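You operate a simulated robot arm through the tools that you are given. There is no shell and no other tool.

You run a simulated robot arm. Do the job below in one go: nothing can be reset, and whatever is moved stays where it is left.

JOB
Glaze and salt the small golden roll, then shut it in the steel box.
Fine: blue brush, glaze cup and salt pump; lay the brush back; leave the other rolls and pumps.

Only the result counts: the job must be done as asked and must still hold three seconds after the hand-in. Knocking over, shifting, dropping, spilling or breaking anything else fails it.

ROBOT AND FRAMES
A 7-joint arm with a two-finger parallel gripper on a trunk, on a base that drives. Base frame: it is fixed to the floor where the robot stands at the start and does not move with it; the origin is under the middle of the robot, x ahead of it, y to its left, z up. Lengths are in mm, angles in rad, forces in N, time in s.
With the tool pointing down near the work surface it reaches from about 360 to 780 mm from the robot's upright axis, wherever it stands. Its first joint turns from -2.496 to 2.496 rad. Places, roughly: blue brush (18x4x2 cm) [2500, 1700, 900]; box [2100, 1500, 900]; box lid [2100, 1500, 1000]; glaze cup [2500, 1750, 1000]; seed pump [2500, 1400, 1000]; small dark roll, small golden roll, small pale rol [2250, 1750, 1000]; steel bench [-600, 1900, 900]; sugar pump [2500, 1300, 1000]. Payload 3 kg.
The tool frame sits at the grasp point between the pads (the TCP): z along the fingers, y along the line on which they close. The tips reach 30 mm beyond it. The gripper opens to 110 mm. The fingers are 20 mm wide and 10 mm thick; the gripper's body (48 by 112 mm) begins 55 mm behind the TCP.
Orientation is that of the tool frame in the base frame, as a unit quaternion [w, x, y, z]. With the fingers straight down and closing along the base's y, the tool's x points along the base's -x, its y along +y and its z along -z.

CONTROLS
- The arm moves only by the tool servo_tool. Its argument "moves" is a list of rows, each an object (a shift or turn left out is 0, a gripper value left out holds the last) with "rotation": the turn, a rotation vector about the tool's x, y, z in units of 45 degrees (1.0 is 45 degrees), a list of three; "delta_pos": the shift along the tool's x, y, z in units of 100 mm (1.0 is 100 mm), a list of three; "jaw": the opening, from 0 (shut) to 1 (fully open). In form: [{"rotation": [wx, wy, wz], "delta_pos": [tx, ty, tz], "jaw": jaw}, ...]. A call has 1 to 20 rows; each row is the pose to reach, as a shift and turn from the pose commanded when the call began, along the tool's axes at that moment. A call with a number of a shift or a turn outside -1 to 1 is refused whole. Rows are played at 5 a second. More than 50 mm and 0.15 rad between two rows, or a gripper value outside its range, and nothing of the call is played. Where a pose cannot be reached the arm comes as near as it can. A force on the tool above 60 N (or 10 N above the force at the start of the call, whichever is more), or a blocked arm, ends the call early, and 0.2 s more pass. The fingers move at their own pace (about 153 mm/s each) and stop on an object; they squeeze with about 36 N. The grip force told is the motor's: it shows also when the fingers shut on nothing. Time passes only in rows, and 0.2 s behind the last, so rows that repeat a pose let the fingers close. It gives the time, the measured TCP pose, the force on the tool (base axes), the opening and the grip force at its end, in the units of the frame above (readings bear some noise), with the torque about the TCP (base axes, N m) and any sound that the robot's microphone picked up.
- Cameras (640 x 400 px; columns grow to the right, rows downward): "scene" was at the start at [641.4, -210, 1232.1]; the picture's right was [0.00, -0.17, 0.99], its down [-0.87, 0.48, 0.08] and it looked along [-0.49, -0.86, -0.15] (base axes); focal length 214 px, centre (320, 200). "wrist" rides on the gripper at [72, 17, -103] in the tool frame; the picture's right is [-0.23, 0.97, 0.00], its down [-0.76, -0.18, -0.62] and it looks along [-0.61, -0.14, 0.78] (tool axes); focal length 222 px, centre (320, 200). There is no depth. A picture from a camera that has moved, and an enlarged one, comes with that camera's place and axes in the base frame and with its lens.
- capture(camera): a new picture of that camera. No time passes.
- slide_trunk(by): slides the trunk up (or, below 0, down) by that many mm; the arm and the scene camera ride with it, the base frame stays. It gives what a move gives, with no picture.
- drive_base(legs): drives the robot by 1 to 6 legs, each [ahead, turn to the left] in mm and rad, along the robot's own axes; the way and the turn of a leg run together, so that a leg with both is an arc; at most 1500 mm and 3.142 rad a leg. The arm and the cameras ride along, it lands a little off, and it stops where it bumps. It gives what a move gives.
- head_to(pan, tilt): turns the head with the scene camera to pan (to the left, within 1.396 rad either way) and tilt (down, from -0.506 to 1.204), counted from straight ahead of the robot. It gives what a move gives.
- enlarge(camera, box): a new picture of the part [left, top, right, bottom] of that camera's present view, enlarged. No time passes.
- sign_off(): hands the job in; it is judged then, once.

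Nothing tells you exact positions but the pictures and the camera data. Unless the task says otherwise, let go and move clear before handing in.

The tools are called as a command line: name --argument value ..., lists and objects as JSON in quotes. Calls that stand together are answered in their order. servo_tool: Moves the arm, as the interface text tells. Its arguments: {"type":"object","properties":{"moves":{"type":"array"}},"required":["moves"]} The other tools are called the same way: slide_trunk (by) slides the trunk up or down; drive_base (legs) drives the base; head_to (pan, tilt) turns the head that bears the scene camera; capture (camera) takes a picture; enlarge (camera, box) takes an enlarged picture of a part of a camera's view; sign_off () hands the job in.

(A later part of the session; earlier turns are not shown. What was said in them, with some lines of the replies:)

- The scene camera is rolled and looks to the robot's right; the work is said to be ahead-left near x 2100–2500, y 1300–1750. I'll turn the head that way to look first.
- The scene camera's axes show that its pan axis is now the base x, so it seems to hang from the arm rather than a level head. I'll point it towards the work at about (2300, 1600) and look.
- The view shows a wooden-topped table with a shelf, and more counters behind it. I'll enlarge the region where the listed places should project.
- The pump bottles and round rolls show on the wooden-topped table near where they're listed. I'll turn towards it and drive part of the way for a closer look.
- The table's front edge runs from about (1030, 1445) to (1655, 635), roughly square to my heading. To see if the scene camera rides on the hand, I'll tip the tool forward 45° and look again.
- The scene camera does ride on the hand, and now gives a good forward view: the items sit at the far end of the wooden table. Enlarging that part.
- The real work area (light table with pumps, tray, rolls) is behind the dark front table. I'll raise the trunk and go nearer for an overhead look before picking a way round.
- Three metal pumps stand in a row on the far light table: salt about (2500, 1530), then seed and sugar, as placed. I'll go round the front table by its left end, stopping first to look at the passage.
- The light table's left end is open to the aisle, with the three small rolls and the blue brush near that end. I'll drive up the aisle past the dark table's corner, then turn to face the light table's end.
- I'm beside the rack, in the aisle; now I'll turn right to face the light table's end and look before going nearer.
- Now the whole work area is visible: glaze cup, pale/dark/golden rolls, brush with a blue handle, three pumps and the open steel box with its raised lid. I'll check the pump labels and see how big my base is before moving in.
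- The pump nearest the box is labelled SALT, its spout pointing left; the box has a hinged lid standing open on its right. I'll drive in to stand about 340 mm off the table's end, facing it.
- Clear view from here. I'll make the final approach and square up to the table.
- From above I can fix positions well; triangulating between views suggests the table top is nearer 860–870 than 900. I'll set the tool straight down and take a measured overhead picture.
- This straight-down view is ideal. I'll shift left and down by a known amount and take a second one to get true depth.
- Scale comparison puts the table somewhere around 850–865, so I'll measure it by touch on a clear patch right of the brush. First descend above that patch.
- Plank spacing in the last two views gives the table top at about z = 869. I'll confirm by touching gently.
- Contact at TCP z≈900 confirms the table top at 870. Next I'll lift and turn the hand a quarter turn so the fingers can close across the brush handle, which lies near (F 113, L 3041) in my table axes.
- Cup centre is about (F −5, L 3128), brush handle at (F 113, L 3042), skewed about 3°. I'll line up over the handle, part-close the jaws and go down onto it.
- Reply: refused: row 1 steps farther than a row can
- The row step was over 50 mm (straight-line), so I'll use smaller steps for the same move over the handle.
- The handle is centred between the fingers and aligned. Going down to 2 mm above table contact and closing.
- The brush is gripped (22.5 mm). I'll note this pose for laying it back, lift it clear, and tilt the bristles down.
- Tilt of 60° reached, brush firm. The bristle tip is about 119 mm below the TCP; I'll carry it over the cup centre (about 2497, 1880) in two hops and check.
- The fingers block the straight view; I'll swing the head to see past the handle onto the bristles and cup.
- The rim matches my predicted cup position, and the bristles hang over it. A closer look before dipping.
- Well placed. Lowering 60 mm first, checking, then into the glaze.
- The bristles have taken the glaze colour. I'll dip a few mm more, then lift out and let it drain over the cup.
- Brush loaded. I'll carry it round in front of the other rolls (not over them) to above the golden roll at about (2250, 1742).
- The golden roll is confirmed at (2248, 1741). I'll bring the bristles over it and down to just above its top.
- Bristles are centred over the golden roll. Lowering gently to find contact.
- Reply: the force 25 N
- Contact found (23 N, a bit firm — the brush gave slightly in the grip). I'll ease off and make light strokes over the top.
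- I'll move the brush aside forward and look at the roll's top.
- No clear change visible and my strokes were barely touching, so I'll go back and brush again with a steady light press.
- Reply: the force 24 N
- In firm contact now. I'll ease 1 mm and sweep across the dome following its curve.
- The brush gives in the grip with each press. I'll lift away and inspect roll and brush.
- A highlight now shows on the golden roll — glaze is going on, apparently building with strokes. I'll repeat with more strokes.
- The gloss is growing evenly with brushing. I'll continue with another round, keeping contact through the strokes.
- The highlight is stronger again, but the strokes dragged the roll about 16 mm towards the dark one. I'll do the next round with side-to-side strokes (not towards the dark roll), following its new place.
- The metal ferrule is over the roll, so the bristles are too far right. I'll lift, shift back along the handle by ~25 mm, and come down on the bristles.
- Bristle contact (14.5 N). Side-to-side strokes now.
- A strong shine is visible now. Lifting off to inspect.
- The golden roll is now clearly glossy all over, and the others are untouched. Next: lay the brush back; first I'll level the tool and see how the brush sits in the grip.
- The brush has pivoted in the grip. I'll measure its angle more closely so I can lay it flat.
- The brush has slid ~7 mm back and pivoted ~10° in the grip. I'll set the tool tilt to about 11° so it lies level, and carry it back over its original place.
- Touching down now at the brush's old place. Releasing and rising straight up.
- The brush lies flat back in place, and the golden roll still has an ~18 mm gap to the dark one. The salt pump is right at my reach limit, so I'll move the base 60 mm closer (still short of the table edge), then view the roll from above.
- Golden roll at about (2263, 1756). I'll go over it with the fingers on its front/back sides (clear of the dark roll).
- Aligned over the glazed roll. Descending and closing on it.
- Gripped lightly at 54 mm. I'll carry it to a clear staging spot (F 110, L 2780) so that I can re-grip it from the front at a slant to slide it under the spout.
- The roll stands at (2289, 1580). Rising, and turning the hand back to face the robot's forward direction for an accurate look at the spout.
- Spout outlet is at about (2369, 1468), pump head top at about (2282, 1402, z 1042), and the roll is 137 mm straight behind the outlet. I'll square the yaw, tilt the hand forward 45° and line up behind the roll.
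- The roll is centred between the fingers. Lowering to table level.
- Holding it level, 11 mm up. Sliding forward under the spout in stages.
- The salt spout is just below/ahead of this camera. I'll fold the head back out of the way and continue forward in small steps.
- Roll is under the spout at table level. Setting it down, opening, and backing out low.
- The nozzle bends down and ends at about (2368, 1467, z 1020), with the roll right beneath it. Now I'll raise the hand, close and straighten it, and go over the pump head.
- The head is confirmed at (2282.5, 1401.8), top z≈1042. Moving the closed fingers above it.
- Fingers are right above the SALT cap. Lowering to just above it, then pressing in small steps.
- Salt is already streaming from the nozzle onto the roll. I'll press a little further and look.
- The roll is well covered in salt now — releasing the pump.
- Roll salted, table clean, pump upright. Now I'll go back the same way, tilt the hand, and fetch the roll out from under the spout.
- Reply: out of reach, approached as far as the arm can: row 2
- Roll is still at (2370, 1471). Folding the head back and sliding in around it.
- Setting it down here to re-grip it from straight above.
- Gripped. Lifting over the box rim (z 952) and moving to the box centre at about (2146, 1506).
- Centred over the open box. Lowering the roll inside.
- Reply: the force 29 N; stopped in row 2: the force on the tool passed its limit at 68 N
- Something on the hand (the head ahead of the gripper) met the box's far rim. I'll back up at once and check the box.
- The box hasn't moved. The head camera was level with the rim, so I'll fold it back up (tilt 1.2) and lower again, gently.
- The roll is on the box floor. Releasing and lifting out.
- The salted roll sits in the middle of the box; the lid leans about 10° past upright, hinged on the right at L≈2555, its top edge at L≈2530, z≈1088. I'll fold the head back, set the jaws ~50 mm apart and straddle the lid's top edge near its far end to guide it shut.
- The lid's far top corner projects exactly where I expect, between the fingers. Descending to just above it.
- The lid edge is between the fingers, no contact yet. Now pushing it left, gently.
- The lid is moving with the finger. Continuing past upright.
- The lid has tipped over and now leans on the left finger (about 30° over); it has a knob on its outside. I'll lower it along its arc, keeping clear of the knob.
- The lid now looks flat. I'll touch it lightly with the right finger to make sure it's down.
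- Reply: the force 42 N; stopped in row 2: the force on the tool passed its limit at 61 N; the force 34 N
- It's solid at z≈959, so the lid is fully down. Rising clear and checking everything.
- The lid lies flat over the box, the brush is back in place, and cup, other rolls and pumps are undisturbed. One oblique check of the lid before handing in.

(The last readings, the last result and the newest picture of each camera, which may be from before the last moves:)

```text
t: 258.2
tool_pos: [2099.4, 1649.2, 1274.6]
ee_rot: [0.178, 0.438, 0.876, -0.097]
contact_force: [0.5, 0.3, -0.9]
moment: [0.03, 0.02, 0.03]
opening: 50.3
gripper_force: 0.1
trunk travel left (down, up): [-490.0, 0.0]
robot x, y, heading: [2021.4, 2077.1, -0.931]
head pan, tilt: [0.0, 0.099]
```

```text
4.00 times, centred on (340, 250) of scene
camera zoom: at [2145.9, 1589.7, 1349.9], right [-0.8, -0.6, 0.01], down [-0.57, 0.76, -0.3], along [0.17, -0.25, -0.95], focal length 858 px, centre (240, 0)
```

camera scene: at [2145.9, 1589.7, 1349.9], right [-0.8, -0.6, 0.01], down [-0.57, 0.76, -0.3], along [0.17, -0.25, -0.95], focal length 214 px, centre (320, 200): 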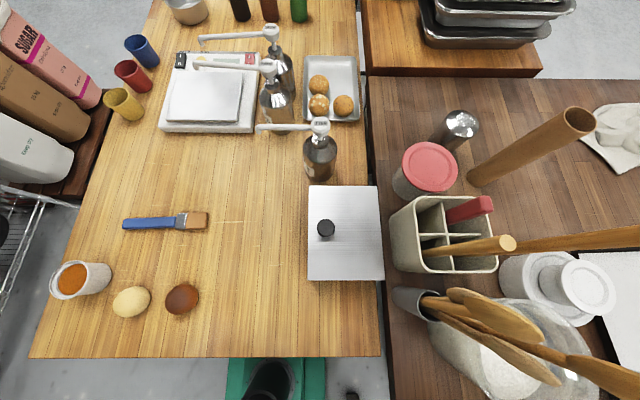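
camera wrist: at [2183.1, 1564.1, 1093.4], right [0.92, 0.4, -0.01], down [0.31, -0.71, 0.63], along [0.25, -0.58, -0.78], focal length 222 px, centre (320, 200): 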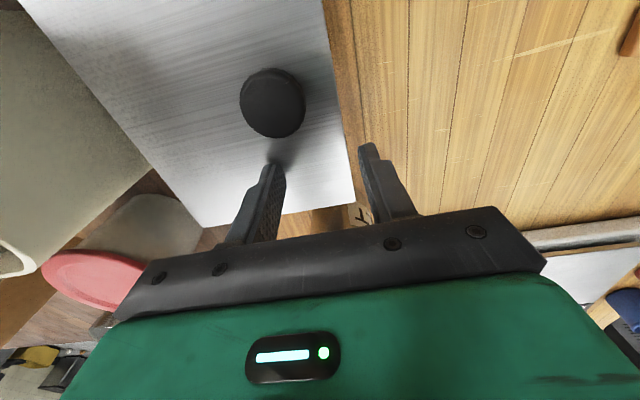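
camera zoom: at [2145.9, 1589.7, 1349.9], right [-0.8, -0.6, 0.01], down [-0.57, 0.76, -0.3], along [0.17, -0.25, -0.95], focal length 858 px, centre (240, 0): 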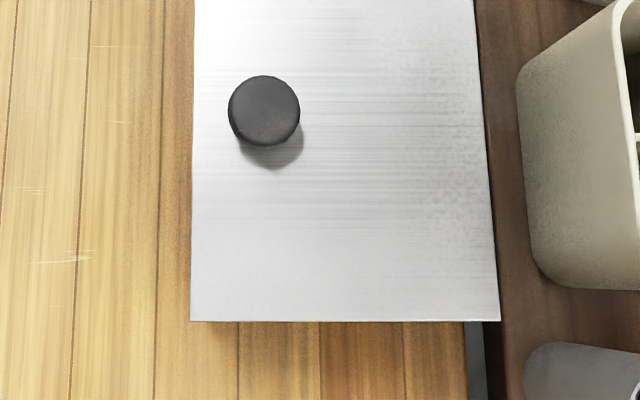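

Everything is as wanted: the glazed, salted roll is shut in the box, the brush is laid back, the other rolls and pumps stand untouched, and the hand is clear. Handing in.

sign_off

```text
The job is handed in.
```

The small golden roll has been glazed and salted and is now shut in the steel box. I've handed the job in; no verdict came back.

- **Glaze:** I dipped the blue brush in the glaze cup and stroked the roll until it looked glossy all over. The strokes moved the golden roll about 16 mm, but it never touched the dark roll.
- **Salt:** I set the roll under the salt pump's spout and pressed the pump once. The roll was well coated, and I saw no salt on the table.
- **Box:** The roll is on the box floor, and I checked by touch that the lid is fully down. While I was lowering the roll, the camera on the hand bumped the box's far rim at about 68 N. I backed off, and afterwards the box measured in the same place as before.
- **Brush:** It is lying flat where it started, within a few mm as far as I could measure. It slipped a little in the grip while I was brushing.

In the last pictures, the cup, the other rolls and the other pumps were standing where they should be. The hand was clear of everything.
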